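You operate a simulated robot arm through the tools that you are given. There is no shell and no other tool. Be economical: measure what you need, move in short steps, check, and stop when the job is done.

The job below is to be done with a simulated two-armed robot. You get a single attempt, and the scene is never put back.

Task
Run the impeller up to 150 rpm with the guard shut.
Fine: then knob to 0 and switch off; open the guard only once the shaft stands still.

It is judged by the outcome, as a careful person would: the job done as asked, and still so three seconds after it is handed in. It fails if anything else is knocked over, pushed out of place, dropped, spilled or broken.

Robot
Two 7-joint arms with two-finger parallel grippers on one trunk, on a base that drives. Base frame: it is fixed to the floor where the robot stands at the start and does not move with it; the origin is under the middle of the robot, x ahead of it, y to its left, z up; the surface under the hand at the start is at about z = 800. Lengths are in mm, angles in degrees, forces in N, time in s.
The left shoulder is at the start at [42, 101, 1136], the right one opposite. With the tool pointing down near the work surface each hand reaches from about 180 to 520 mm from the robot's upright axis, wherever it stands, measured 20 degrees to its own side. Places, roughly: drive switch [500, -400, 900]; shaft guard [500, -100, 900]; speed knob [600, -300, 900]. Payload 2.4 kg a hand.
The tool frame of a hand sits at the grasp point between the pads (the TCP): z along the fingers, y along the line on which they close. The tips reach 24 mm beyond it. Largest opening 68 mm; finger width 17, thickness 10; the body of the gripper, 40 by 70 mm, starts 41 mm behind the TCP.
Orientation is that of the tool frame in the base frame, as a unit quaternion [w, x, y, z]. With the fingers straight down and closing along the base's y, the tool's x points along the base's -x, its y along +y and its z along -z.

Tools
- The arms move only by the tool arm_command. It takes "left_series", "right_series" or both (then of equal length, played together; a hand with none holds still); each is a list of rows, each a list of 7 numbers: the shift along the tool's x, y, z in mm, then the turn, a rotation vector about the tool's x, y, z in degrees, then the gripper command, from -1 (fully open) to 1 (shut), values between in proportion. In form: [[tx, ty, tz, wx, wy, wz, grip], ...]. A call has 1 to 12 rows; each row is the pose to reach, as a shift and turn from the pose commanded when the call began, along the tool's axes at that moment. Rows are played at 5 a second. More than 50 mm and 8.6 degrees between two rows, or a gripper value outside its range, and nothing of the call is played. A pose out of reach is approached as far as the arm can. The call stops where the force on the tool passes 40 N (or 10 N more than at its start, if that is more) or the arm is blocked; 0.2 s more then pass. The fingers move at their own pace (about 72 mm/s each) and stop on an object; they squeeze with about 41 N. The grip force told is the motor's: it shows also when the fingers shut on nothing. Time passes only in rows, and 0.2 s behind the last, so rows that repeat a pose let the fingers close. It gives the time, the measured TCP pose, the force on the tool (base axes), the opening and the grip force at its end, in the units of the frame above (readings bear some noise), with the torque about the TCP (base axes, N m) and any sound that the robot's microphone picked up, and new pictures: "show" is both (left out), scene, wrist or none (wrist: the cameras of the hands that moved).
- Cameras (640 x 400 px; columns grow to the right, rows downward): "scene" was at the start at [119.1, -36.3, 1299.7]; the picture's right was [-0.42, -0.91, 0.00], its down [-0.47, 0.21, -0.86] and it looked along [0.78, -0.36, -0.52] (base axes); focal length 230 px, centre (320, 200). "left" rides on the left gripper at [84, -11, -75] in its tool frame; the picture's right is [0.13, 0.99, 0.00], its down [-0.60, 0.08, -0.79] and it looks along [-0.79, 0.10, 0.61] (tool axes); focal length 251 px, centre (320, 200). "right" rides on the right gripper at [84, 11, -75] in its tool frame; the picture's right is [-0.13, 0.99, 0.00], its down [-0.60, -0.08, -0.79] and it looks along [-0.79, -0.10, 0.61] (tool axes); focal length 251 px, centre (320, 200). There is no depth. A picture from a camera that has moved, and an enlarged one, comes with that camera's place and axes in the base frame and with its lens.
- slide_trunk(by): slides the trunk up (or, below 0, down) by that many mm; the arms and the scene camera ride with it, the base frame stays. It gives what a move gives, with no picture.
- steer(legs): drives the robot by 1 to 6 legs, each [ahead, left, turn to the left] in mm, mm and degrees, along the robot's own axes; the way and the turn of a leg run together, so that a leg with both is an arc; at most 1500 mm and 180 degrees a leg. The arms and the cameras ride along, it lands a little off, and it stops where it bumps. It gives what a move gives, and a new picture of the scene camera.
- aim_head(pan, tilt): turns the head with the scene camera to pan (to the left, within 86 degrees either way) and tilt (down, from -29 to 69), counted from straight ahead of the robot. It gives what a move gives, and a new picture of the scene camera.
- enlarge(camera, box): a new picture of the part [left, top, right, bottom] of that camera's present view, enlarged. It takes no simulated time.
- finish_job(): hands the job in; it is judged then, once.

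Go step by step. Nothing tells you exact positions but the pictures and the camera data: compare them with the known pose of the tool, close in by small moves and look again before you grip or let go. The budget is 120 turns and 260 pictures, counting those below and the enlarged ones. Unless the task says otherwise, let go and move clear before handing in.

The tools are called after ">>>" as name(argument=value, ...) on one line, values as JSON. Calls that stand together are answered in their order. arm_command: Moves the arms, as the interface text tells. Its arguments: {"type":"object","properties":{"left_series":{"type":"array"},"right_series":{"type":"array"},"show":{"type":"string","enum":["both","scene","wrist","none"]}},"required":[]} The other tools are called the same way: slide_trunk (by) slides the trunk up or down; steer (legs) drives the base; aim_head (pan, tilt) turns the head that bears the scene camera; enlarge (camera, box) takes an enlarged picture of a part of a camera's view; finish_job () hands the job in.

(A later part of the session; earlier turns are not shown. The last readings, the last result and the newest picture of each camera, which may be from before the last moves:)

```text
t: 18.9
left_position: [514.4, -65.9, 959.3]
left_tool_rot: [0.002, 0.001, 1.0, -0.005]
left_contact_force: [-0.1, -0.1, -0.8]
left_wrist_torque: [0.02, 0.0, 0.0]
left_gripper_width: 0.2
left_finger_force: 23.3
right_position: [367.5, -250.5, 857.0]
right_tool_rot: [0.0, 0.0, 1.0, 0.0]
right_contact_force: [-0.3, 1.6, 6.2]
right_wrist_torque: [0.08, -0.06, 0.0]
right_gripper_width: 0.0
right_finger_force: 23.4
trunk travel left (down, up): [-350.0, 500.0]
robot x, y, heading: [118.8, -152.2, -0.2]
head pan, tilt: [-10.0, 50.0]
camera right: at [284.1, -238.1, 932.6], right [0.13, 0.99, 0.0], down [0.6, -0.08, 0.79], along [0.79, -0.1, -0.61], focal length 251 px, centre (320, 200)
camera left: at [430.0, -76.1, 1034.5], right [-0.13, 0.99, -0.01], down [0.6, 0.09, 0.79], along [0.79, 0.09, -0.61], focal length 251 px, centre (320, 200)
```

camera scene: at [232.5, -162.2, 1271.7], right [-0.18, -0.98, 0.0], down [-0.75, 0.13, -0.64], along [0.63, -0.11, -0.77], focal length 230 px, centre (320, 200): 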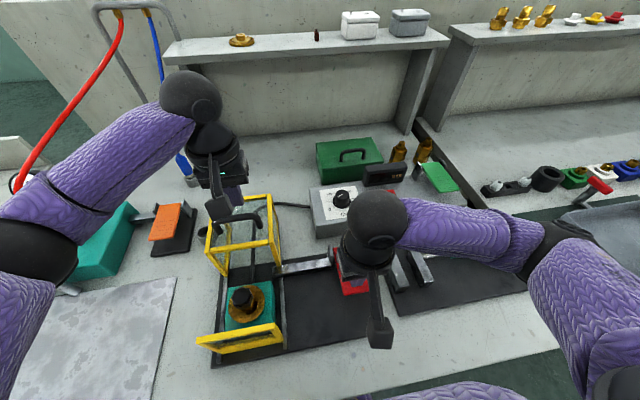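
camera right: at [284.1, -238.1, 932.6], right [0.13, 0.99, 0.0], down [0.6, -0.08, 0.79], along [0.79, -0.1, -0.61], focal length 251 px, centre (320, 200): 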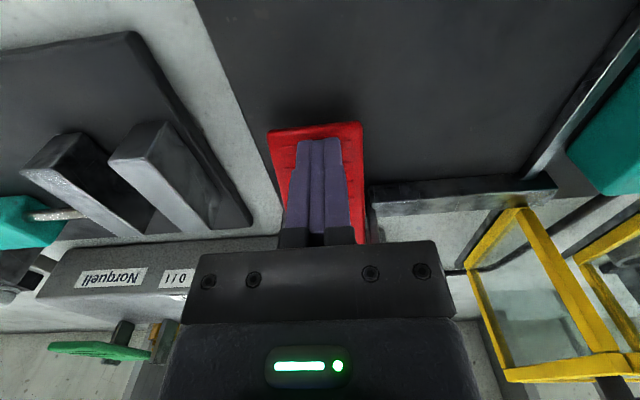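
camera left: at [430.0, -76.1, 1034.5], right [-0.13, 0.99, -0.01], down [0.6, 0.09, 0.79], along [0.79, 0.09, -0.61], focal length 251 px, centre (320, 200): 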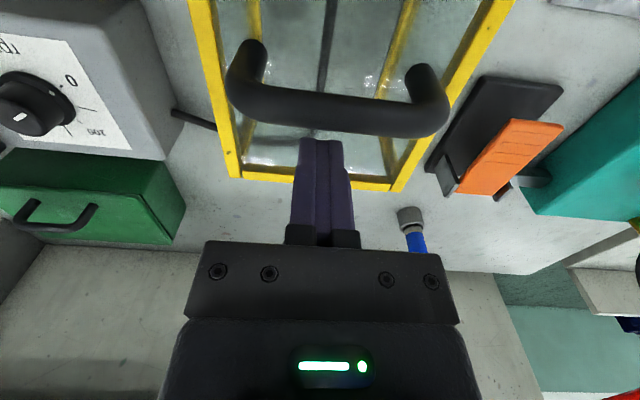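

Lever held down, left fingers behind the handle. I pull the guard toward me gently.

>>> arm_command(left_series=[[8, 0, 0, 0, 0, 0, 1], [16, 0, 0, 0, 0, 0, 1], [22, 0, 0, 0, 0, 0, 1], [28, 0, 0, 0, 0, 0, 1], [34, 0, 0, 0, 0, 0, 1], [40, 0, 0, 0, 0, 0, 1]])

>>> enlarge(camera="scene", box=[200, 180, 360, 300])

```text
t: 20.3
left_position: [475.3, -65.1, 960.5]
left_tool_rot: [0.001, 0.001, 1.0, -0.006]
left_contact_force: [0.0, -0.5, -0.6]
left_wrist_torque: [0.01, -0.03, 0.0]
left_gripper_width: 0.0
left_finger_force: 23.5
right_position: [366.4, -250.4, 856.9]
right_tool_rot: [0.0, 0.0, 1.0, -0.001]
right_contact_force: [-2.1, 1.9, 6.0]
right_wrist_torque: [0.06, -0.04, 0.06]
right_gripper_width: 0.0
right_finger_force: 24.0
trunk travel left (down, up): [-350.0, 500.0]
robot x, y, heading: [120.5, -148.1, -0.1]
head pan, tilt: [-10.0, 50.0]
camera scene: at [232.2, -161.9, 1271.7], right [-0.18, -0.98, 0.0], down [-0.75, 0.13, -0.64], along [0.63, -0.11, -0.77], focal length 230 px, centre (320, 200)
camera left: at [389.5, -76.2, 1035.1], right [-0.13, 0.99, -0.01], down [0.6, 0.09, 0.79], along [0.79, 0.09, -0.61], focal length 251 px, centre (320, 200)
```

scene: 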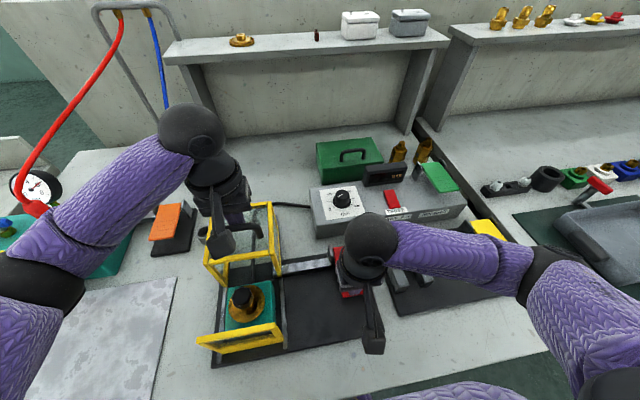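
left: 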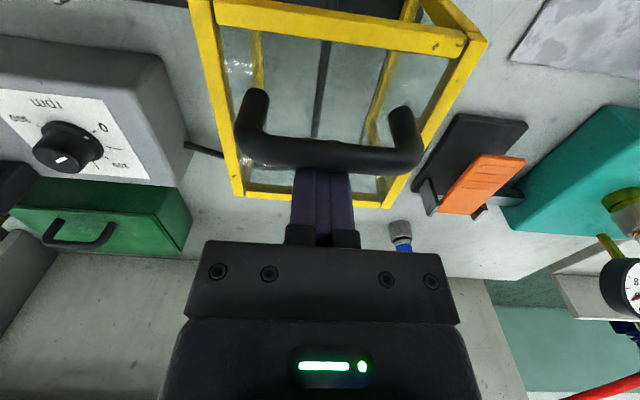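

```text
3.33 times, centred on (280, 240) of scene
camera zoom: at [232.2, -161.9, 1271.7], right [-0.18, -0.98, 0.0], down [-0.75, 0.13, -0.64], along [0.63, -0.11, -0.77], focal length 768 px, centre (453, 67)
```

zoom: 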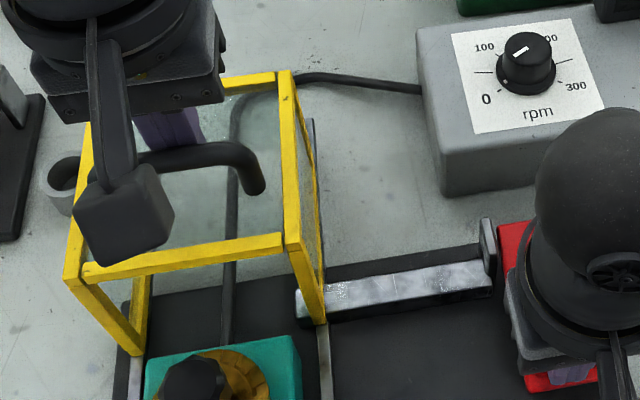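

The guard slides freely past the bar with the lever down. Continue pulling until it meets the near frame.

>>> arm_command(left_series=[[10, 0, 0, 0, 0, 0, 1], [20, 0, 0, 0, 0, 0, 1], [30, 0, 0, 0, 0, 0, 1], [40, 0, 0, 0, 0, 0, 1], [50, 0, 0, 0, 0, 0, 1], [60, 0, 0, 0, 0, 0, 1], [70, 0, 0, 0, 0, 0, 1], [77, 0, 0, 0, 0, 0, 1]])

>>> enlarge(camera="scene", box=[180, 210, 340, 370])

```text
t: 22.1
left_position: [398.6, -65.8, 959.4]
left_tool_rot: [0.002, 0.002, 1.0, -0.006]
left_contact_force: [0.6, 0.1, 0.6]
left_wrist_torque: [0.02, 0.02, 0.02]
left_gripper_width: 0.1
left_finger_force: 23.4
right_position: [367.9, -250.1, 858.3]
right_tool_rot: [0.0, 0.0, 1.0, -0.001]
right_contact_force: [-0.9, 2.1, 5.1]
right_wrist_torque: [0.04, -0.04, 0.03]
right_gripper_width: 0.0
right_finger_force: 23.6
trunk travel left (down, up): [-350.0, 500.0]
robot x, y, heading: [120.5, -149.0, -0.2]
head pan, tilt: [-10.0, 50.0]
camera scene: at [232.2, -162.0, 1271.8], right [-0.18, -0.98, 0.0], down [-0.75, 0.13, -0.64], along [0.63, -0.11, -0.77], focal length 230 px, centre (320, 200)
camera left: at [312.6, -75.7, 1034.7], right [-0.13, 0.99, -0.01], down [0.6, 0.09, 0.79], along [0.79, 0.09, -0.61], focal length 251 px, centre (320, 200)
```

scene: 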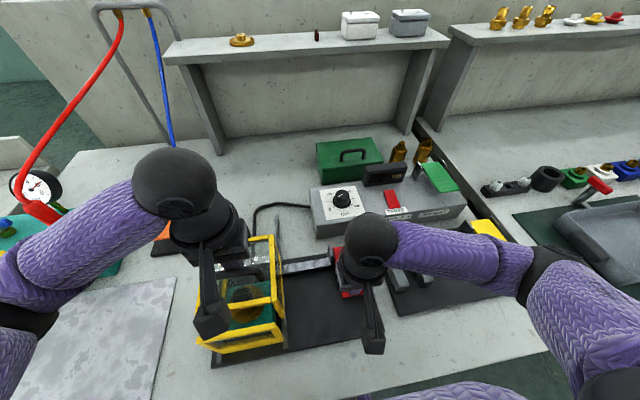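
left: 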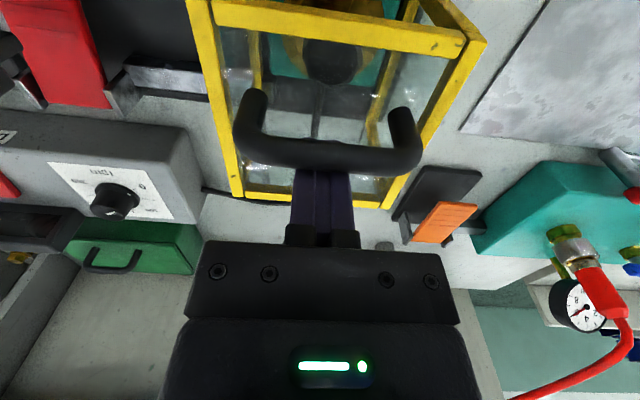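

```text
2.50 times, centred on (260, 290) of scene
camera zoom: at [232.2, -162.0, 1271.8], right [-0.18, -0.98, 0.0], down [-0.75, 0.13, -0.64], along [0.63, -0.11, -0.77], focal length 576 px, centre (470, -25)
```

zoom: 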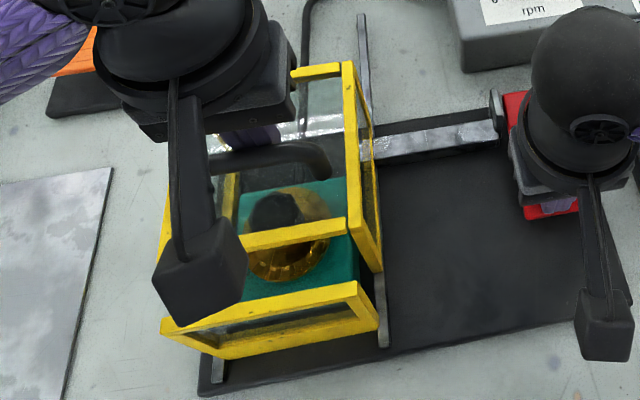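

Sliding well; about 40 mm remains to the near frame. Continue in smaller steps until it seats.

>>> arm_command(left_series=[[8, 0, 0, 0, 0, 0, 1], [16, 0, 0, 0, 0, 0, 1], [24, 0, 0, 0, 0, 0, 1], [30, 0, 0, 0, 0, 0, 1], [34, 0, 0, 0, 0, 0, 1], [38, 0, 0, 0, 0, 0, 1], [42, 0, 0, 0, 0, 0, 1], [46, 0, 0, 0, 0, 0, 1]])

>>> enlarge(camera="scene", box=[180, 210, 340, 370])

```text
t: 23.6
left_position: [363.9, -64.8, 960.2]
left_tool_rot: [0.007, -0.001, 1.0, -0.006]
left_contact_force: [20.0, 0.2, -6.3]
left_wrist_torque: [-0.02, -0.09, -0.06]
left_gripper_width: 0.0
left_finger_force: 23.2
right_position: [369.2, -250.3, 857.6]
right_tool_rot: [-0.003, 0.001, 1.0, 0.0]
right_contact_force: [-0.9, 0.0, 6.1]
right_wrist_torque: [0.04, 0.0, -0.12]
right_gripper_width: 0.0
right_finger_force: 23.2
trunk travel left (down, up): [-350.0, 500.0]
robot x, y, heading: [121.0, -150.9, -0.3]
head pan, tilt: [-10.0, 50.0]
stopped in row 7 (left hand): the force on the tool passed its limit at 46 N (the readings are from after the stop); the commanded pose is now the measured one
camera scene: at [236.2, -162.3, 1271.2], right [-0.18, -0.98, 0.0], down [-0.76, 0.14, -0.64], along [0.63, -0.11, -0.77], focal length 230 px, centre (320, 200)
camera left: at [278.8, -75.9, 1035.0], right [-0.13, 0.99, -0.01], down [0.59, 0.09, 0.8], along [0.79, 0.1, -0.6], focal length 251 px, centre (320, 200)
```

scene: 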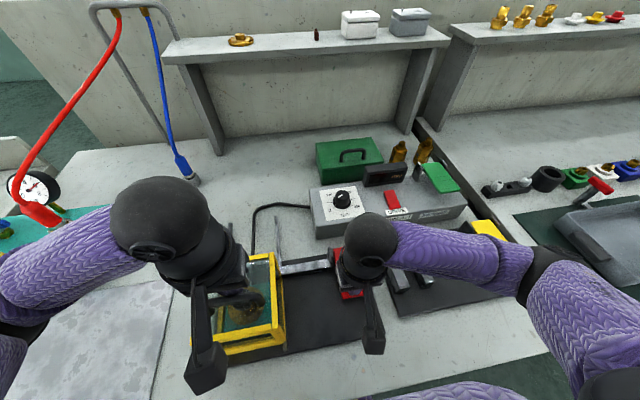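
left: 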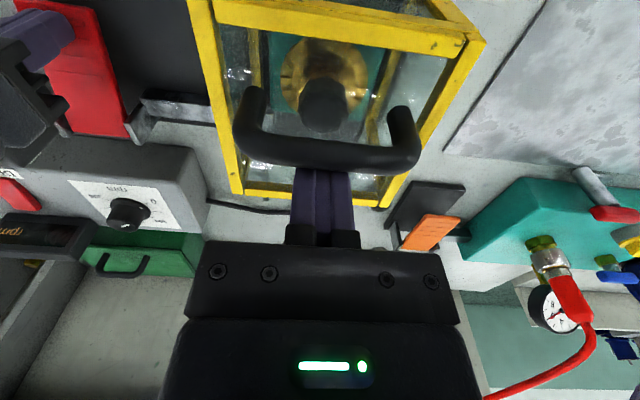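

```text
2.50 times, centred on (260, 290) of scene
camera zoom: at [236.2, -162.3, 1271.2], right [-0.18, -0.98, 0.0], down [-0.76, 0.14, -0.64], along [0.63, -0.11, -0.77], focal length 576 px, centre (470, -25)
```

zoom: 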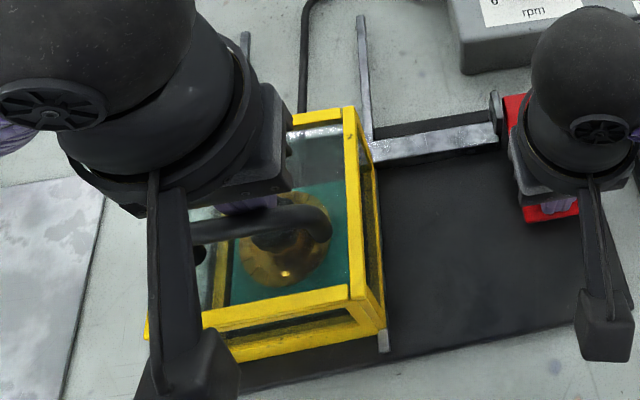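

The guard is seated against the near frame (46 N stop). I keep the left there, release the lever, and see that the guard stays.

>>> arm_command(right_series=[[0, 0, -15, 0, 0, 0, 1], [0, 0, -30, 0, 0, 0, 1], [0, 0, -60, 0, 0, 0, 1], [0, 0, -100, 0, 0, 0, 1]], show="none")

>>> arm_command(left_series=[[-8, 0, 0, 0, 0, 0, 1], [-16, 0, 0, 0, 0, 0, 1], [-16, 0, -20, 0, 0, 0, 1], [-16, 0, -50, 0, 0, 0, 1], [-16, 0, -90, 0, 0, 0, 1], [-16, 30, -120, 0, 0, 0, 1], [-6, 60, -140, 0, 0, 0, 1]], show="scene")

>>> enlarge(camera="scene", box=[180, 180, 360, 370])

```text
t: 24.6
left_position: [364.8, -65.8, 961.0]
left_tool_rot: [0.006, -0.001, 1.0, -0.006]
left_contact_force: [29.6, 2.0, 7.4]
left_wrist_torque: [-0.02, 0.02, 0.01]
left_gripper_width: 0.0
left_finger_force: 24.3
right_position: [370.3, -251.8, 957.1]
right_tool_rot: [-0.003, 0.001, 1.0, -0.001]
right_contact_force: [-0.9, 1.0, 0.1]
right_wrist_torque: [-0.01, 0.0, 0.0]
right_gripper_width: 0.0
right_finger_force: 23.7
trunk travel left (down, up): [-350.0, 500.0]
robot x, y, heading: [118.7, -150.2, 0.1]
head pan, tilt: [-10.0, 50.0]
```

```text
t: 26.2
left_position: [366.3, -1.9, 1098.3]
left_tool_rot: [0.006, 0.0, 1.0, -0.006]
left_contact_force: [0.0, -1.0, 1.1]
left_wrist_torque: [-0.02, 0.0, -0.01]
left_gripper_width: 0.1
left_finger_force: 24.1
right_position: [366.7, -252.2, 957.7]
right_tool_rot: [-0.001, 0.001, 1.0, 0.0]
right_contact_force: [-0.1, 0.2, -1.1]
right_wrist_torque: [-0.02, 0.01, -0.02]
right_gripper_width: 0.1
right_finger_force: 23.3
trunk travel left (down, up): [-350.0, 500.0]
robot x, y, heading: [120.1, -150.2, -0.6]
head pan, tilt: [-10.0, 50.0]
camera scene: at [232.9, -162.0, 1271.7], right [-0.18, -0.98, 0.0], down [-0.75, 0.13, -0.64], along [0.63, -0.11, -0.77], focal length 230 px, centre (320, 200)
```

scene: 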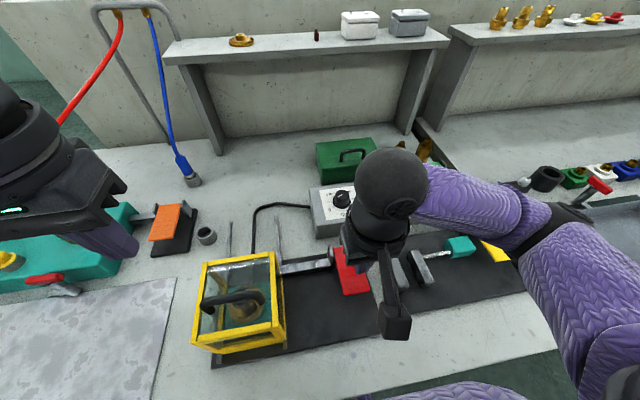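

```text
2.11 times, centred on (270, 275) of scene
camera zoom: at [232.9, -162.0, 1271.7], right [-0.18, -0.98, 0.0], down [-0.75, 0.13, -0.64], along [0.63, -0.11, -0.77], focal length 485 px, centre (425, 42)
```

zoom: 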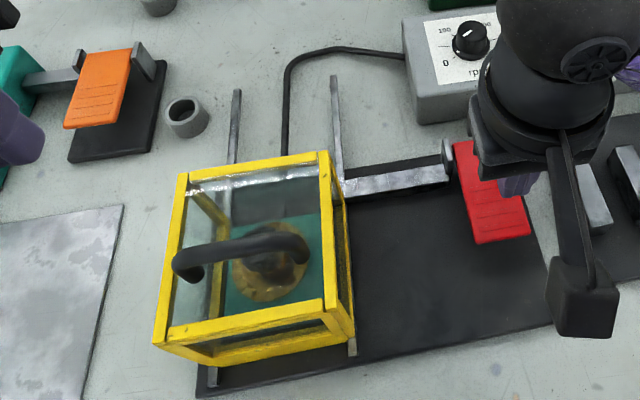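

Guard is shut and stays so with both hands off. Knob top triangulates to about [560, −270, 883], switch about [537, −381, 868]. I'll bring the right camera near for a closer look.

>>> arm_command(right_series=[[-25, -15, -15, 0, 0, 0, 0], [-50, -30, -30, 0, 0, 0, 0], [-75, -45, -40, 0, 0, 0, 0], [-95, -58, -40, 0, 0, 0, 0]], show="wrist")

>>> enlarge(camera="right", box=[180, 30, 440, 190])

```text
t: 27.2
left_position: [366.8, -3.8, 1099.7]
left_tool_rot: [0.006, -0.002, 1.0, -0.006]
left_contact_force: [-0.4, 0.3, -0.5]
left_wrist_torque: [-0.02, -0.01, 0.01]
left_gripper_width: 0.0
left_finger_force: 23.3
right_position: [462.7, -308.4, 997.0]
right_tool_rot: [-0.001, -0.001, 1.0, -0.002]
right_contact_force: [0.1, -0.7, 0.6]
right_wrist_torque: [0.02, 0.04, 0.01]
right_gripper_width: 34.2
right_finger_force: 0.0
trunk travel left (down, up): [-350.0, 500.0]
robot x, y, heading: [120.5, -150.1, -0.4]
head pan, tilt: [-10.0, 50.0]
camera right: at [379.3, -296.5, 1072.8], right [0.13, 0.99, 0.0], down [0.6, -0.08, 0.79], along [0.79, -0.1, -0.61], focal length 251 px, centre (320, 200)
```

right: 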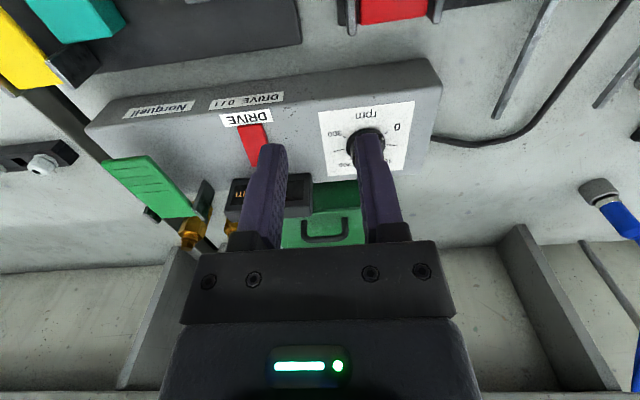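

```text
2.46 times, centred on (310, 110) of right
camera zoom: at [379.3, -296.5, 1072.8], right [0.13, 0.99, 0.0], down [0.6, -0.08, 0.79], along [0.79, -0.1, -0.61], focal length 619 px, centre (345, 422)
```

zoom: 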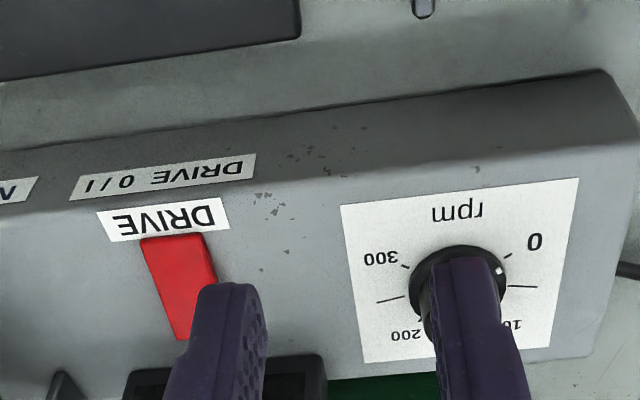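

The dial: 0 at lower-left, 50 left, 150 straight away from the robot (+x), clockwise, about 0.9° per rpm. The pointer is at 0. I need to see the rocker's tilt, so I move the camera closer to it.

>>> arm_command(right_series=[[10, -40, 20, 0, 0, 0, 1], [20, -70, 40, 0, 0, 0, 1], [20, -110, 60, 0, 0, 0, 1], [20, -130, 60, 0, 0, 0, 1]], show="wrist")

>>> enlarge(camera="right", box=[300, 40, 480, 160])

>>> enlarge(camera="scene", box=[300, 150, 430, 230])

```text
t: 28.2
left_position: [366.7, -3.8, 1097.5]
left_tool_rot: [0.005, 0.0, 1.0, -0.006]
left_contact_force: [0.5, 0.9, -0.4]
left_wrist_torque: [-0.02, 0.01, 0.02]
left_gripper_width: 0.0
left_finger_force: 23.5
right_position: [442.2, -441.8, 937.8]
right_tool_rot: [0.0, 0.001, 1.0, -0.001]
right_contact_force: [-0.2, 1.5, -0.8]
right_wrist_torque: [-0.01, -0.01, 0.03]
right_gripper_width: 0.0
right_finger_force: 23.4
trunk travel left (down, up): [-350.0, 500.0]
robot x, y, heading: [121.2, -149.5, 0.2]
head pan, tilt: [-10.0, 50.0]
camera right: at [359.2, -428.4, 1012.5], right [0.13, 0.99, 0.0], down [0.6, -0.08, 0.79], along [0.79, -0.1, -0.61], focal length 251 px, centre (320, 200)
```

right: 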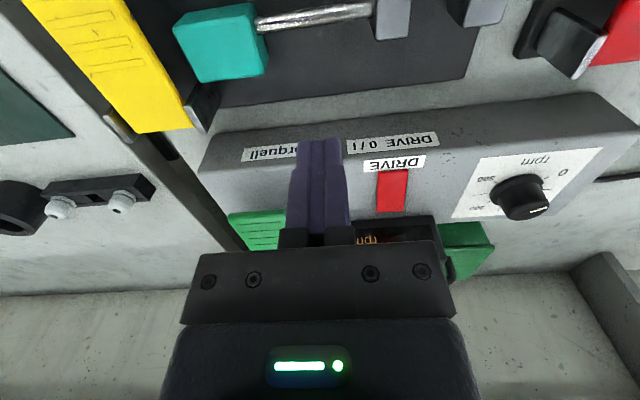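

```text
3.33 times, centred on (390, 100) of right
camera zoom: at [359.2, -428.4, 1012.5], right [0.13, 0.99, 0.0], down [0.6, -0.08, 0.79], along [0.79, -0.1, -0.61], focal length 838 px, centre (87, 533)
```

zoom: 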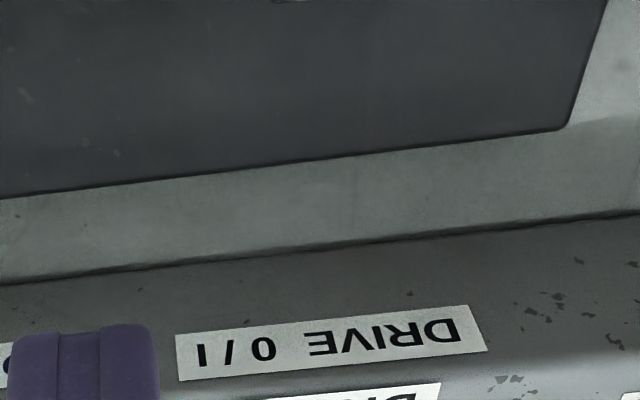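

```text
4.92 times, centred on (365, 190) of scene
camera zoom: at [233.0, -162.5, 1271.7], right [-0.18, -0.98, 0.0], down [-0.75, 0.14, -0.64], along [0.63, -0.11, -0.77], focal length 1134 px, centre (98, 249)
```

zoom: 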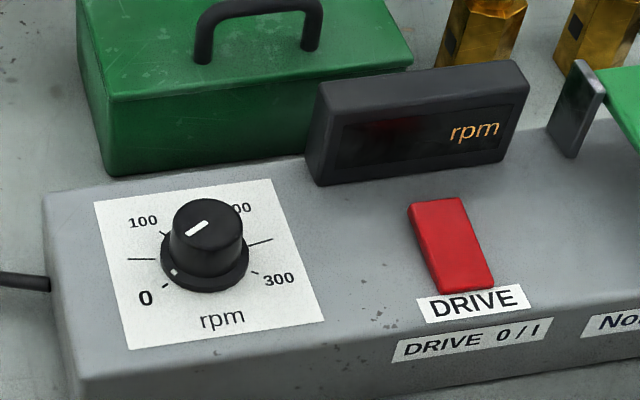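

>>> enlarge(camera="right", box=[350, 150, 450, 220])

>>> enlarge(camera="scene", box=[372, 182, 412, 212])

```text
5.71 times, centred on (400, 185) of right
camera zoom: at [359.2, -428.4, 1012.5], right [0.13, 0.99, 0.0], down [0.6, -0.08, 0.79], along [0.79, -0.1, -0.61], focal length 1437 px, centre (-137, 286)
```

zoom: 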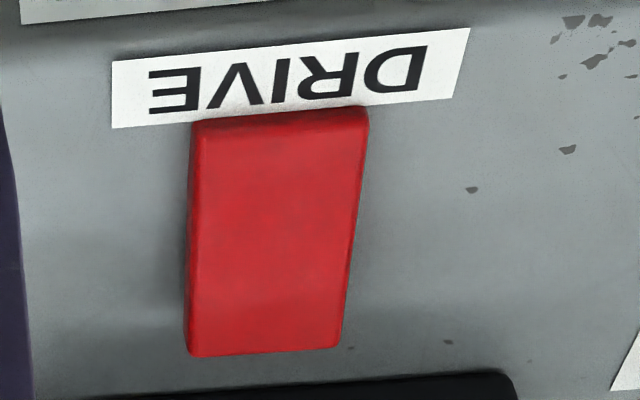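

```text
13.33 times, centred on (392, 197) of scene
camera zoom: at [233.0, -162.5, 1271.7], right [-0.18, -0.98, 0.0], down [-0.75, 0.14, -0.64], along [0.63, -0.11, -0.77], focal length 3071 px, centre (-640, 240)
```

zoom: 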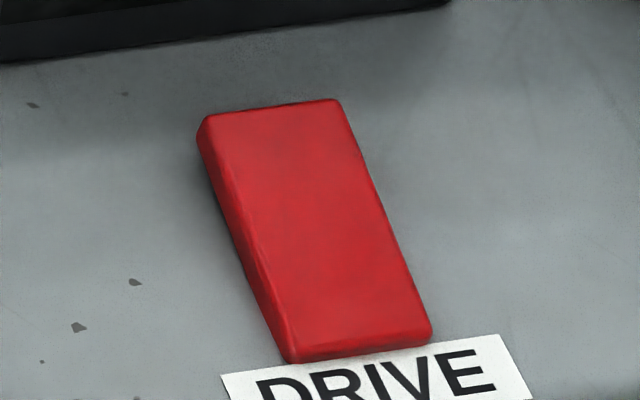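

The rocker's far end stands up (near end down = 0), so pressing the far end at about [557, −384] should switch on. I move the closed right fingers above it.

>>> arm_command(right_series=[[-38, 19, 0, 0, 0, 0, 1], [-76, 38, 0, 0, 0, 0, 1], [-114, 58, 0, 0, 0, 0, 1], [-114, 58, 20, 0, 0, 0, 1], [-114, 58, 32, 0, 0, 0, 1]])

>>> enlarge(camera="right", box=[220, 60, 420, 200])

>>> enlarge(camera="scene", box=[320, 140, 460, 230])

```text
t: 29.4
left_position: [366.4, -4.3, 1099.5]
left_tool_rot: [0.006, -0.001, 1.0, -0.006]
left_contact_force: [-0.7, 0.2, -0.4]
left_wrist_torque: [-0.01, -0.02, 0.02]
left_gripper_width: 0.2
left_finger_force: 23.5
right_position: [556.5, -380.1, 906.9]
right_tool_rot: [-0.002, 0.001, 1.0, -0.001]
right_contact_force: [-0.2, 0.1, 1.3]
right_wrist_torque: [0.03, -0.01, 0.02]
right_gripper_width: 0.1
right_finger_force: 23.3
trunk travel left (down, up): [-350.0, 500.0]
robot x, y, heading: [118.0, -146.9, -0.1]
head pan, tilt: [-10.0, 50.0]
camera scene: at [233.0, -162.5, 1271.7], right [-0.18, -0.98, 0.0], down [-0.75, 0.13, -0.64], along [0.63, -0.11, -0.77], focal length 230 px, centre (320, 200)
camera right: at [473.7, -367.5, 981.5], right [0.13, 0.99, 0.0], down [0.6, -0.08, 0.79], along [0.79, -0.1, -0.61], focal length 251 px, centre (320, 200)
```

scene: 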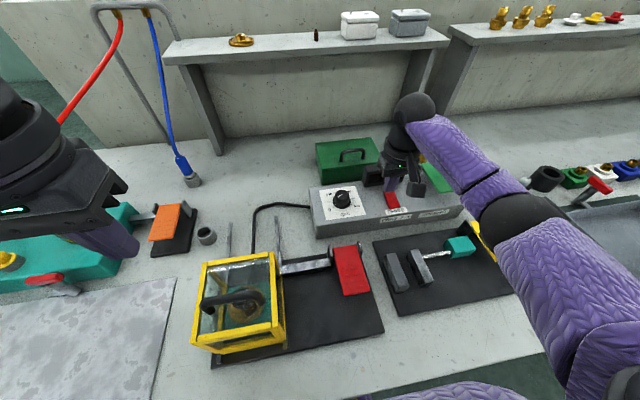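
right: 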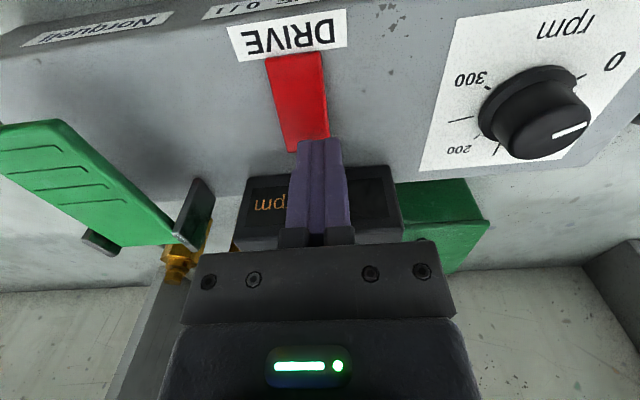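

```text
2.86 times, centred on (320, 130) of right
camera zoom: at [473.7, -367.5, 981.5], right [0.13, 0.99, 0.0], down [0.6, -0.08, 0.79], along [0.79, -0.1, -0.61], focal length 718 px, centre (320, 400)
```

zoom: 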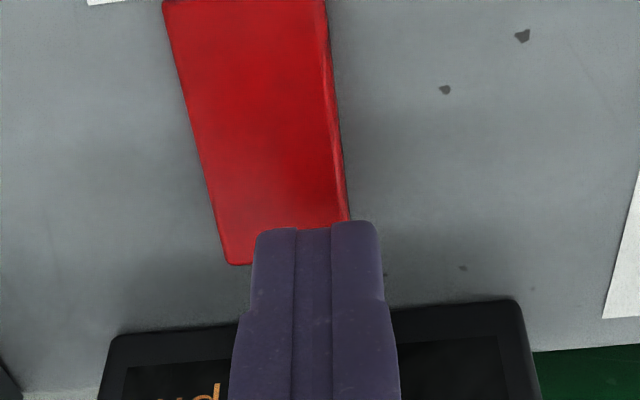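

```text
4.44 times, centred on (390, 185) of scene
camera zoom: at [233.0, -162.5, 1271.7], right [-0.18, -0.98, 0.0], down [-0.75, 0.13, -0.64], along [0.63, -0.11, -0.77], focal length 1024 px, centre (9, 267)
```

zoom: 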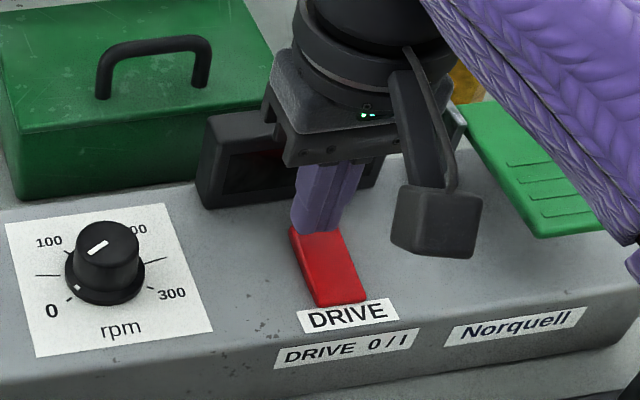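

Switch spans x≈522–570 at y≈−385; I shift 5 mm right and press the far end.

>>> arm_command(right_series=[[-4, -5, 5, 0, 0, 0, 1], [-4, -5, 12, 0, 0, 0, 1], [-4, -5, 17, 0, 0, 0, 1], [-4, -5, 21, 0, 0, 0, 1], [-4, -5, 25, 0, 0, 0, 1]])

>>> enlarge(camera="scene", box=[320, 140, 460, 230])

```text
t: 30.4
left_position: [365.6, -2.4, 1099.4]
left_tool_rot: [0.007, 0.0, 1.0, -0.006]
left_contact_force: [0.0, -0.1, -0.2]
left_wrist_torque: [-0.04, 0.02, 0.0]
left_gripper_width: 0.0
left_finger_force: 23.5
right_position: [562.2, -386.3, 889.7]
right_tool_rot: [0.005, -0.001, 1.0, -0.001]
right_contact_force: [-1.1, -0.4, 17.9]
right_wrist_torque: [0.01, 0.15, 0.14]
right_gripper_width: 0.1
right_finger_force: 24.4
trunk travel left (down, up): [-350.0, 500.0]
robot x, y, heading: [120.0, -149.2, -0.5]
head pan, tilt: [-10.0, 50.0]
stopped in row 5 (right hand): the force on the tool passed its limit at 47 N (the readings are from after the stop); the commanded pose is now the measured one
camera scene: at [231.7, -161.7, 1271.9], right [-0.18, -0.98, 0.0], down [-0.75, 0.13, -0.64], along [0.63, -0.11, -0.77], focal length 230 px, centre (320, 200)
camera right: at [478.1, -373.9, 964.6], right [0.13, 0.99, 0.0], down [0.59, -0.08, 0.8], along [0.79, -0.1, -0.6], focal length 251 px, centre (320, 200)
```

scene: 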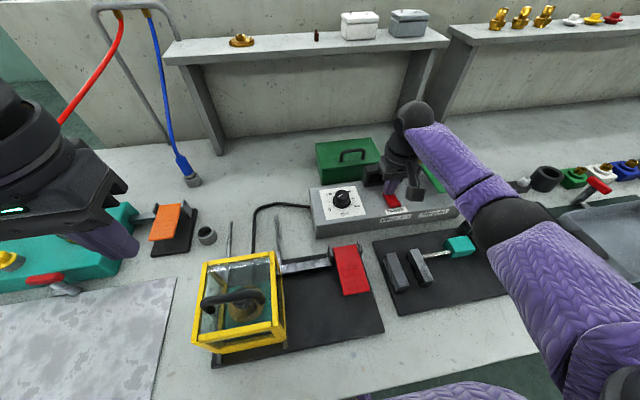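
right: 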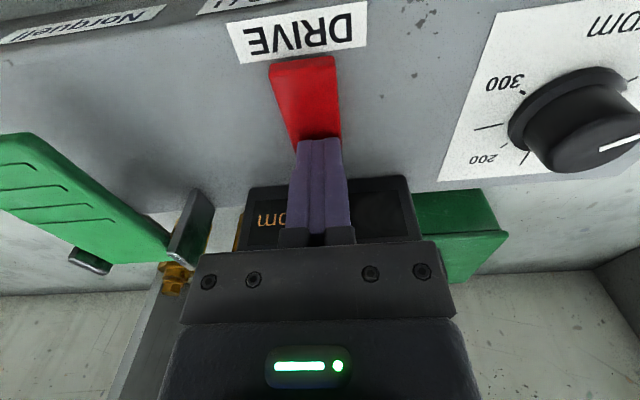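

```text
4.44 times, centred on (390, 185) of scene
camera zoom: at [231.7, -161.7, 1271.9], right [-0.18, -0.98, 0.0], down [-0.75, 0.13, -0.64], along [0.63, -0.11, -0.77], focal length 1024 px, centre (9, 267)
```

zoom: 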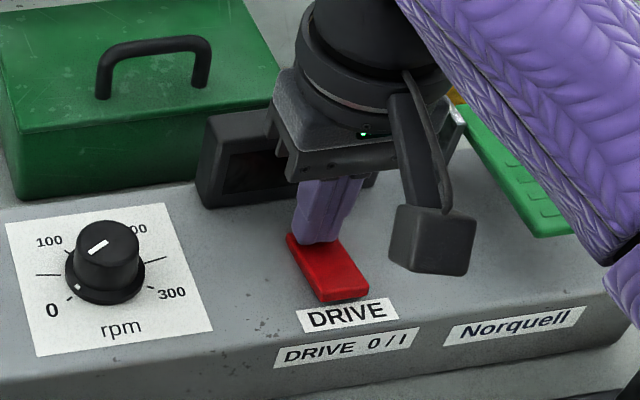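

The rocker has flipped (near end now up). I lift off and check the display.

>>> arm_command(right_series=[[0, 0, -20, 0, 0, 0, 1], [0, 0, -50, 0, 0, 0, 1], [40, 0, -70, 0, 0, 0, 0], [80, 20, -70, 0, 0, 0, -0.3]], show="none")

>>> enlarge(camera="scene", box=[300, 140, 460, 240])

>>> enlarge(camera="right", box=[200, 60, 520, 260])

```text
t: 31.4
left_position: [366.3, -4.4, 1098.2]
left_tool_rot: [0.007, -0.001, 1.0, -0.006]
left_contact_force: [-0.4, 0.4, 0.9]
left_wrist_torque: [0.0, -0.02, 0.0]
left_gripper_width: 0.0
left_finger_force: 23.6
right_position: [479.6, -368.2, 957.9]
right_tool_rot: [0.003, 0.001, 1.0, 0.0]
right_contact_force: [-1.0, -0.8, -0.4]
right_wrist_torque: [0.0, 0.01, 0.0]
right_gripper_width: 44.2
right_finger_force: 0.0
trunk travel left (down, up): [-350.0, 500.0]
robot x, y, heading: [123.2, -149.9, -0.1]
head pan, tilt: [-10.0, 50.0]
```

```text
4.00 times, centred on (380, 190) of scene
camera zoom: at [232.8, -162.4, 1271.7], right [-0.18, -0.98, 0.0], down [-0.75, 0.13, -0.64], along [0.63, -0.11, -0.77], focal length 921 px, centre (80, 240)
```

zoom: 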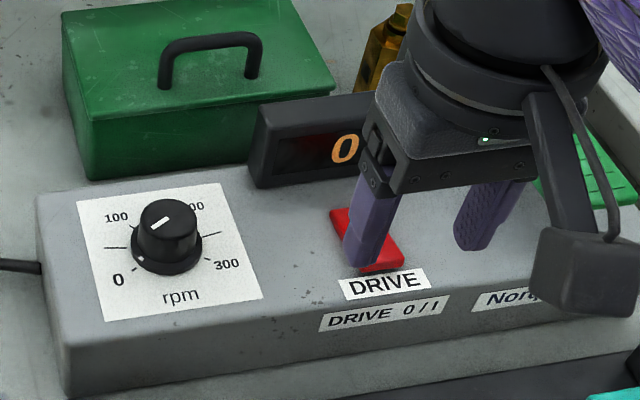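

```text
2.00 times, centred on (360, 160) of right
camera zoom: at [396.6, -355.8, 1032.3], right [0.13, 0.99, 0.0], down [0.6, -0.08, 0.8], along [0.79, -0.1, -0.6], focal length 503 px, centre (240, 280)
```

zoom: 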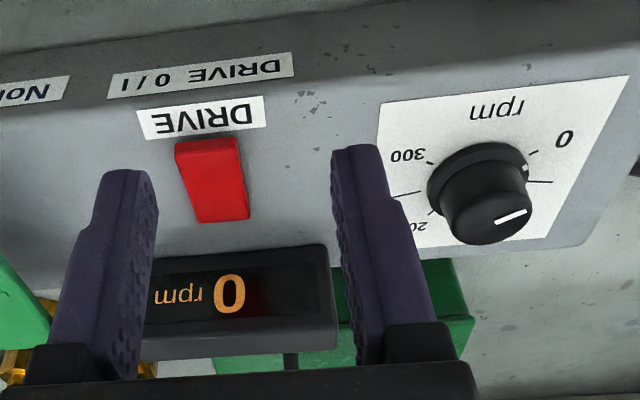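

Drive is on, display shows 0. Next the knob at about [561, −270], top z≈882. I'll approach above it with the hand pre-turned −35° so I can turn clockwise in stages.

>>> arm_command(right_series=[[-16, 20, 0, 0, 0, -7, -0.6], [-32, 39, 0, 0, 0, -14, -0.6], [-49, 59, 0, 0, 0, -21, -0.6], [-65, 79, 0, 0, 0, -28, -0.6], [-81, 98, 8, 0, 0, -35, -0.6], [-81, 98, 25, 0, 0, -35, -0.6]])

>>> enlarge(camera="scene", box=[300, 140, 460, 240])

```text
t: 32.8
left_position: [367.1, -3.0, 1097.9]
left_tool_rot: [0.006, -0.001, 1.0, -0.006]
left_contact_force: [0.5, -0.2, 0.7]
left_wrist_torque: [0.01, 0.03, 0.03]
left_gripper_width: 0.0
left_finger_force: 23.6
right_position: [563.7, -267.9, 933.7]
right_tool_rot: [0.003, -0.301, 0.954, -0.002]
right_contact_force: [-0.1, -1.1, -0.5]
right_wrist_torque: [0.01, -0.01, 0.01]
right_gripper_width: 54.4
right_finger_force: 0.0
trunk travel left (down, up): [-350.0, 500.0]
robot x, y, heading: [118.8, -150.8, -0.3]
head pan, tilt: [-10.0, 50.0]
camera scene: at [233.2, -162.3, 1271.7], right [-0.18, -0.98, 0.0], down [-0.75, 0.14, -0.64], along [0.63, -0.11, -0.77], focal length 230 px, centre (320, 200)
camera right: at [489.3, -306.6, 1007.9], right [-0.46, 0.89, 0.0], down [0.53, 0.28, 0.8], along [0.71, 0.37, -0.6], focal length 251 px, centre (320, 200)
```

scene: 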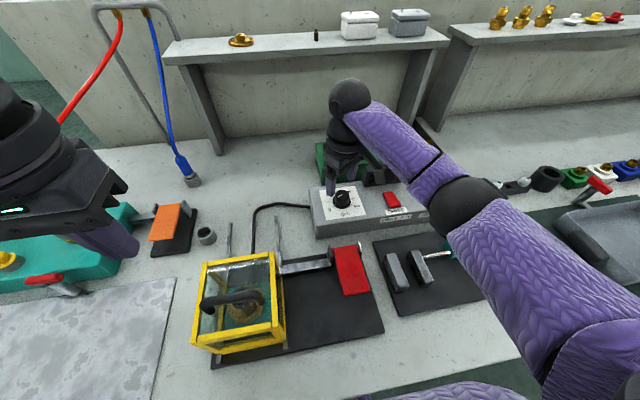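
right: 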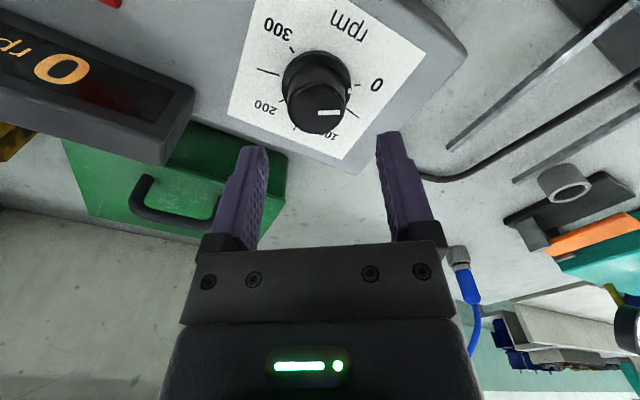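

```text
4.00 times, centred on (380, 190) of scene
camera zoom: at [233.2, -162.3, 1271.7], right [-0.18, -0.98, 0.0], down [-0.75, 0.14, -0.64], along [0.63, -0.11, -0.77], focal length 921 px, centre (80, 240)
```

zoom: 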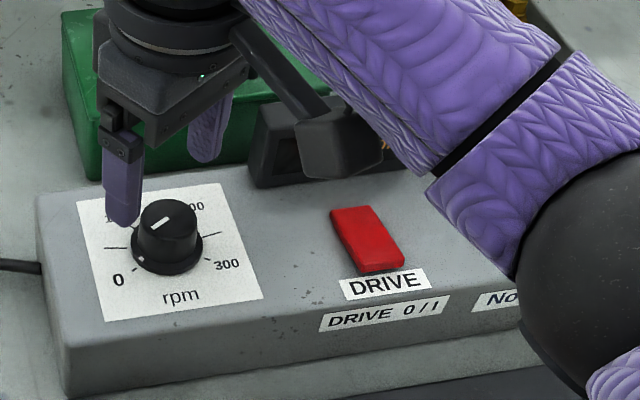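

The hand is centred over the knob and the right camera also sees the display. Descend and grip.

>>> arm_command(right_series=[[0, 0, 12, 0, 0, 0, -0.6], [0, 0, 24, 0, 0, 0, -0.6], [0, 0, 34, 0, 0, 0, -0.6], [0, 0, 40, 0, 0, 0, -0.6]])

>>> enlarge(camera="scene", box=[300, 140, 420, 230])

```text
t: 33.8
left_position: [366.9, -4.3, 1098.9]
left_tool_rot: [0.006, -0.001, 1.0, -0.006]
left_contact_force: [0.3, 0.0, -1.3]
left_wrist_torque: [-0.01, -0.03, -0.02]
left_gripper_width: 0.0
left_finger_force: 23.1
right_position: [563.0, -269.6, 894.4]
right_tool_rot: [0.004, -0.301, 0.954, -0.002]
right_contact_force: [-1.2, 0.9, 0.1]
right_wrist_torque: [0.04, -0.01, -0.01]
right_gripper_width: 54.3
right_finger_force: 0.0
trunk travel left (down, up): [-350.0, 500.0]
robot x, y, heading: [117.7, -148.1, -0.0]
head pan, tilt: [-10.0, 50.0]
camera scene: at [233.1, -162.3, 1271.7], right [-0.18, -0.98, 0.0], down [-0.75, 0.14, -0.64], along [0.63, -0.11, -0.77], focal length 230 px, centre (320, 200)
camera right: at [489.1, -306.8, 968.2], right [-0.46, 0.89, 0.0], down [0.53, 0.28, 0.8], along [0.71, 0.37, -0.6], focal length 251 px, centre (320, 200)
```

scene: 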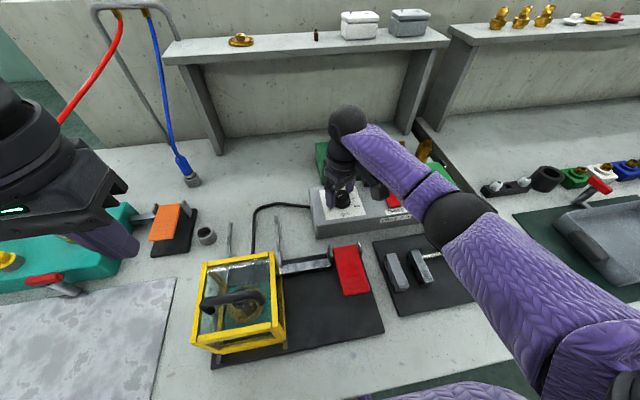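
right: 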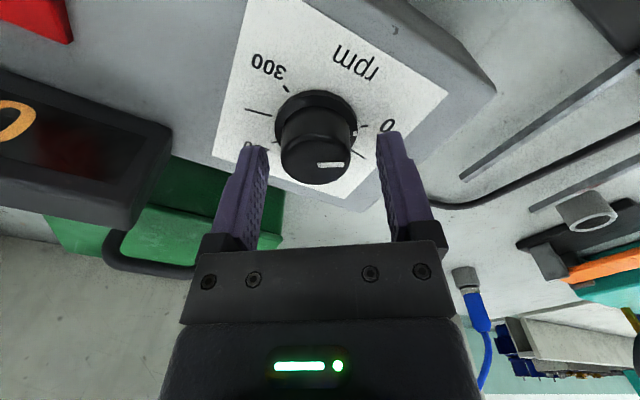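

```text
4.44 times, centred on (360, 185) of scene
camera zoom: at [233.1, -162.3, 1271.7], right [-0.18, -0.98, 0.0], down [-0.75, 0.14, -0.64], along [0.63, -0.11, -0.77], focal length 1024 px, centre (142, 267)
```

zoom: 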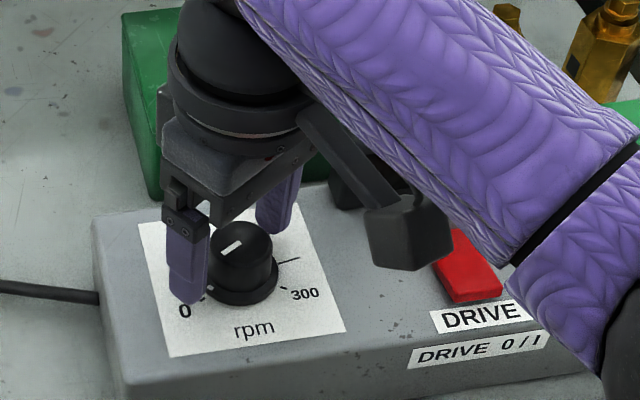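

Centred around the barrel, tips just above the skirt. I close on it.

>>> arm_command(right_series=[[0, 0, 2, 0, 0, 0, 0], [0, 0, 2, 0, 0, 0, 1], [0, 0, 2, 0, 0, 0, 1], [0, 0, 2, 0, 0, 0, 1]], show="wrist")

```text
t: 34.8
left_position: [366.4, -5.0, 1099.1]
left_tool_rot: [0.007, -0.001, 1.0, -0.005]
left_contact_force: [-0.7, 0.7, -0.7]
left_wrist_torque: [0.01, 0.01, 0.03]
left_gripper_width: 0.0
left_finger_force: 23.8
right_position: [563.2, -269.6, 891.5]
right_tool_rot: [0.004, -0.299, 0.954, -0.002]
right_contact_force: [9.2, -11.2, 10.6]
right_wrist_torque: [-0.86, -0.01, 0.07]
right_gripper_width: 33.2
right_finger_force: 45.4
trunk travel left (down, up): [-350.0, 500.0]
robot x, y, heading: [119.6, -150.0, -0.2]
head pan, tilt: [-10.0, 50.0]
camera right: at [489.4, -308.0, 965.8], right [-0.46, 0.89, -0.01], down [0.53, 0.28, 0.8], along [0.71, 0.36, -0.6], focal length 251 px, centre (320, 200)
```

right: 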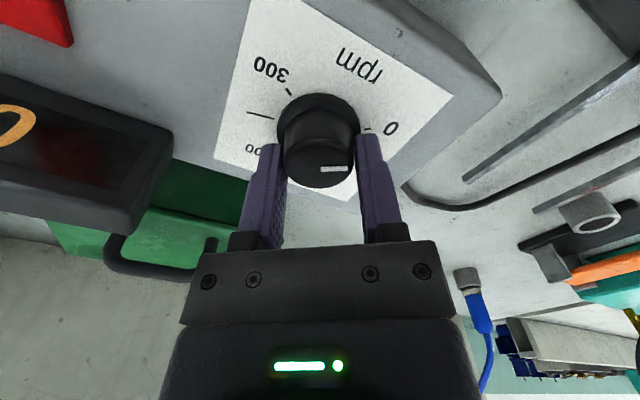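

Gripped (33 mm). I ease the side load 2 mm and turn clockwise a first 35° step.

>>> arm_command(right_series=[[0, -2, 0, 0, 0, 0, 1], [0, -2, 0, 0, 0, 6, 1], [0, -2, 0, 0, 0, 12, 1], [0, -2, 0, 0, 0, 18, 1], [0, -2, 0, 0, 0, 24, 1], [0, -2, 0, 0, 0, 30, 1], [0, -2, 0, 0, 0, 36, 1]])

>>> enlarge(camera="scene", box=[300, 140, 420, 230])

```text
t: 36.4
left_position: [367.3, -5.7, 1097.5]
left_tool_rot: [0.006, 0.0, 1.0, -0.005]
left_contact_force: [0.4, -0.5, -0.1]
left_wrist_torque: [0.04, 0.01, -0.03]
left_gripper_width: 0.1
left_finger_force: 23.7
right_position: [565.4, -271.8, 892.5]
right_tool_rot: [0.004, 0.011, 1.0, 0.001]
right_contact_force: [7.3, -20.4, 6.9]
right_wrist_torque: [-0.72, -0.44, 0.05]
right_gripper_width: 33.3
right_finger_force: 44.7
trunk travel left (down, up): [-350.0, 500.0]
robot x, y, heading: [118.1, -150.3, -0.1]
head pan, tilt: [-10.0, 50.0]
camera scene: at [233.5, -164.9, 1271.6], right [-0.18, -0.98, 0.0], down [-0.75, 0.14, -0.64], along [0.63, -0.11, -0.77], focal length 230 px, centre (320, 200)
camera right: at [481.8, -258.8, 965.8], right [0.15, 0.99, 0.0], down [0.6, -0.09, 0.8], along [0.79, -0.12, -0.6], focal length 251 px, centre (320, 200)
```

scene: 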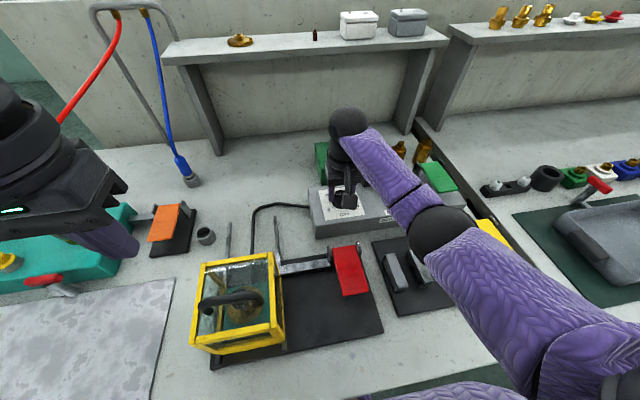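
right: 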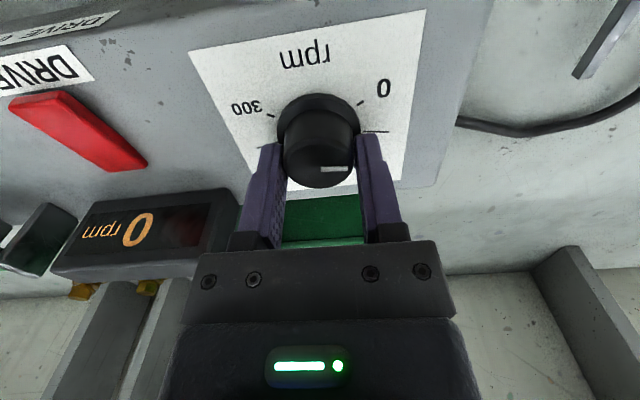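

```text
4.44 times, centred on (360, 185) of scene
camera zoom: at [233.5, -164.9, 1271.6], right [-0.18, -0.98, 0.0], down [-0.75, 0.14, -0.64], along [0.63, -0.11, -0.77], focal length 1024 px, centre (142, 267)
```

zoom: 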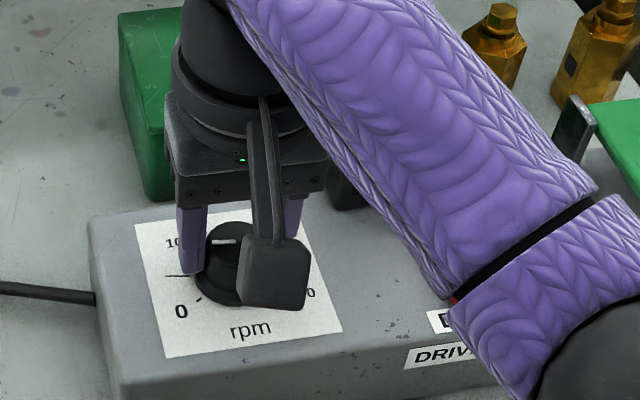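

The knob follows (mark near 50). I relieve side load, wait a moment, and check whether the display responds.

>>> arm_command(right_series=[[-1, -2, 0, 0, 0, 0, 1], [-1, -3, 0, 0, 0, 0, 1], [-1, -3, 0, 0, 0, 0, 1], [-1, -3, 0, 0, 0, 0, 1], [-1, -3, 0, 0, 0, 0, 1]], show="wrist")

>>> enlarge(camera="scene", box=[180, 230, 310, 370])

```text
t: 37.6
left_position: [366.5, -3.4, 1098.7]
left_tool_rot: [0.006, -0.002, 1.0, -0.006]
left_contact_force: [-0.1, -0.2, 0.0]
left_wrist_torque: [-0.06, 0.0, -0.02]
left_gripper_width: 0.1
left_finger_force: 24.1
right_position: [565.2, -273.8, 892.3]
right_tool_rot: [0.002, 0.009, 1.0, -0.001]
right_contact_force: [-3.7, -3.0, -6.2]
right_wrist_torque: [0.26, -0.53, 0.04]
right_gripper_width: 33.4
right_finger_force: 45.0
trunk travel left (down, up): [-350.0, 500.0]
robot x, y, heading: [118.6, -149.3, 0.2]
head pan, tilt: [-10.0, 50.0]
camera right: at [481.9, -259.3, 966.0], right [0.15, 0.99, 0.0], down [0.6, -0.09, 0.8], along [0.79, -0.12, -0.6], focal length 251 px, centre (320, 200)
```

right: 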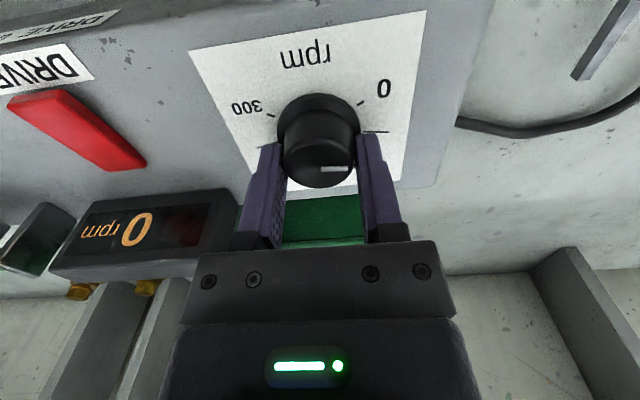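

```text
2.86 times, centred on (245, 300) of scene
camera zoom: at [232.9, -162.7, 1271.6], right [-0.18, -0.98, 0.0], down [-0.75, 0.14, -0.64], along [0.63, -0.11, -0.77], focal length 658 px, centre (534, -86)
```

zoom: 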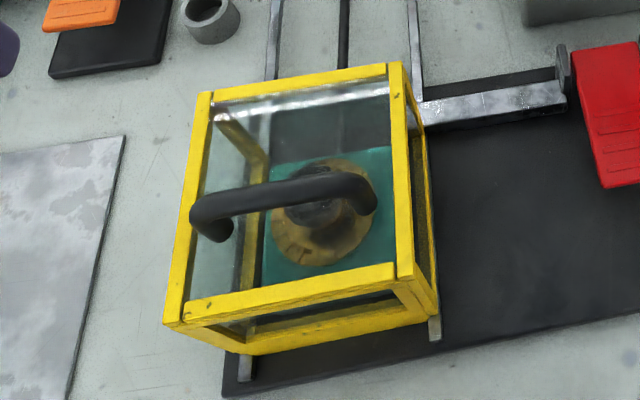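

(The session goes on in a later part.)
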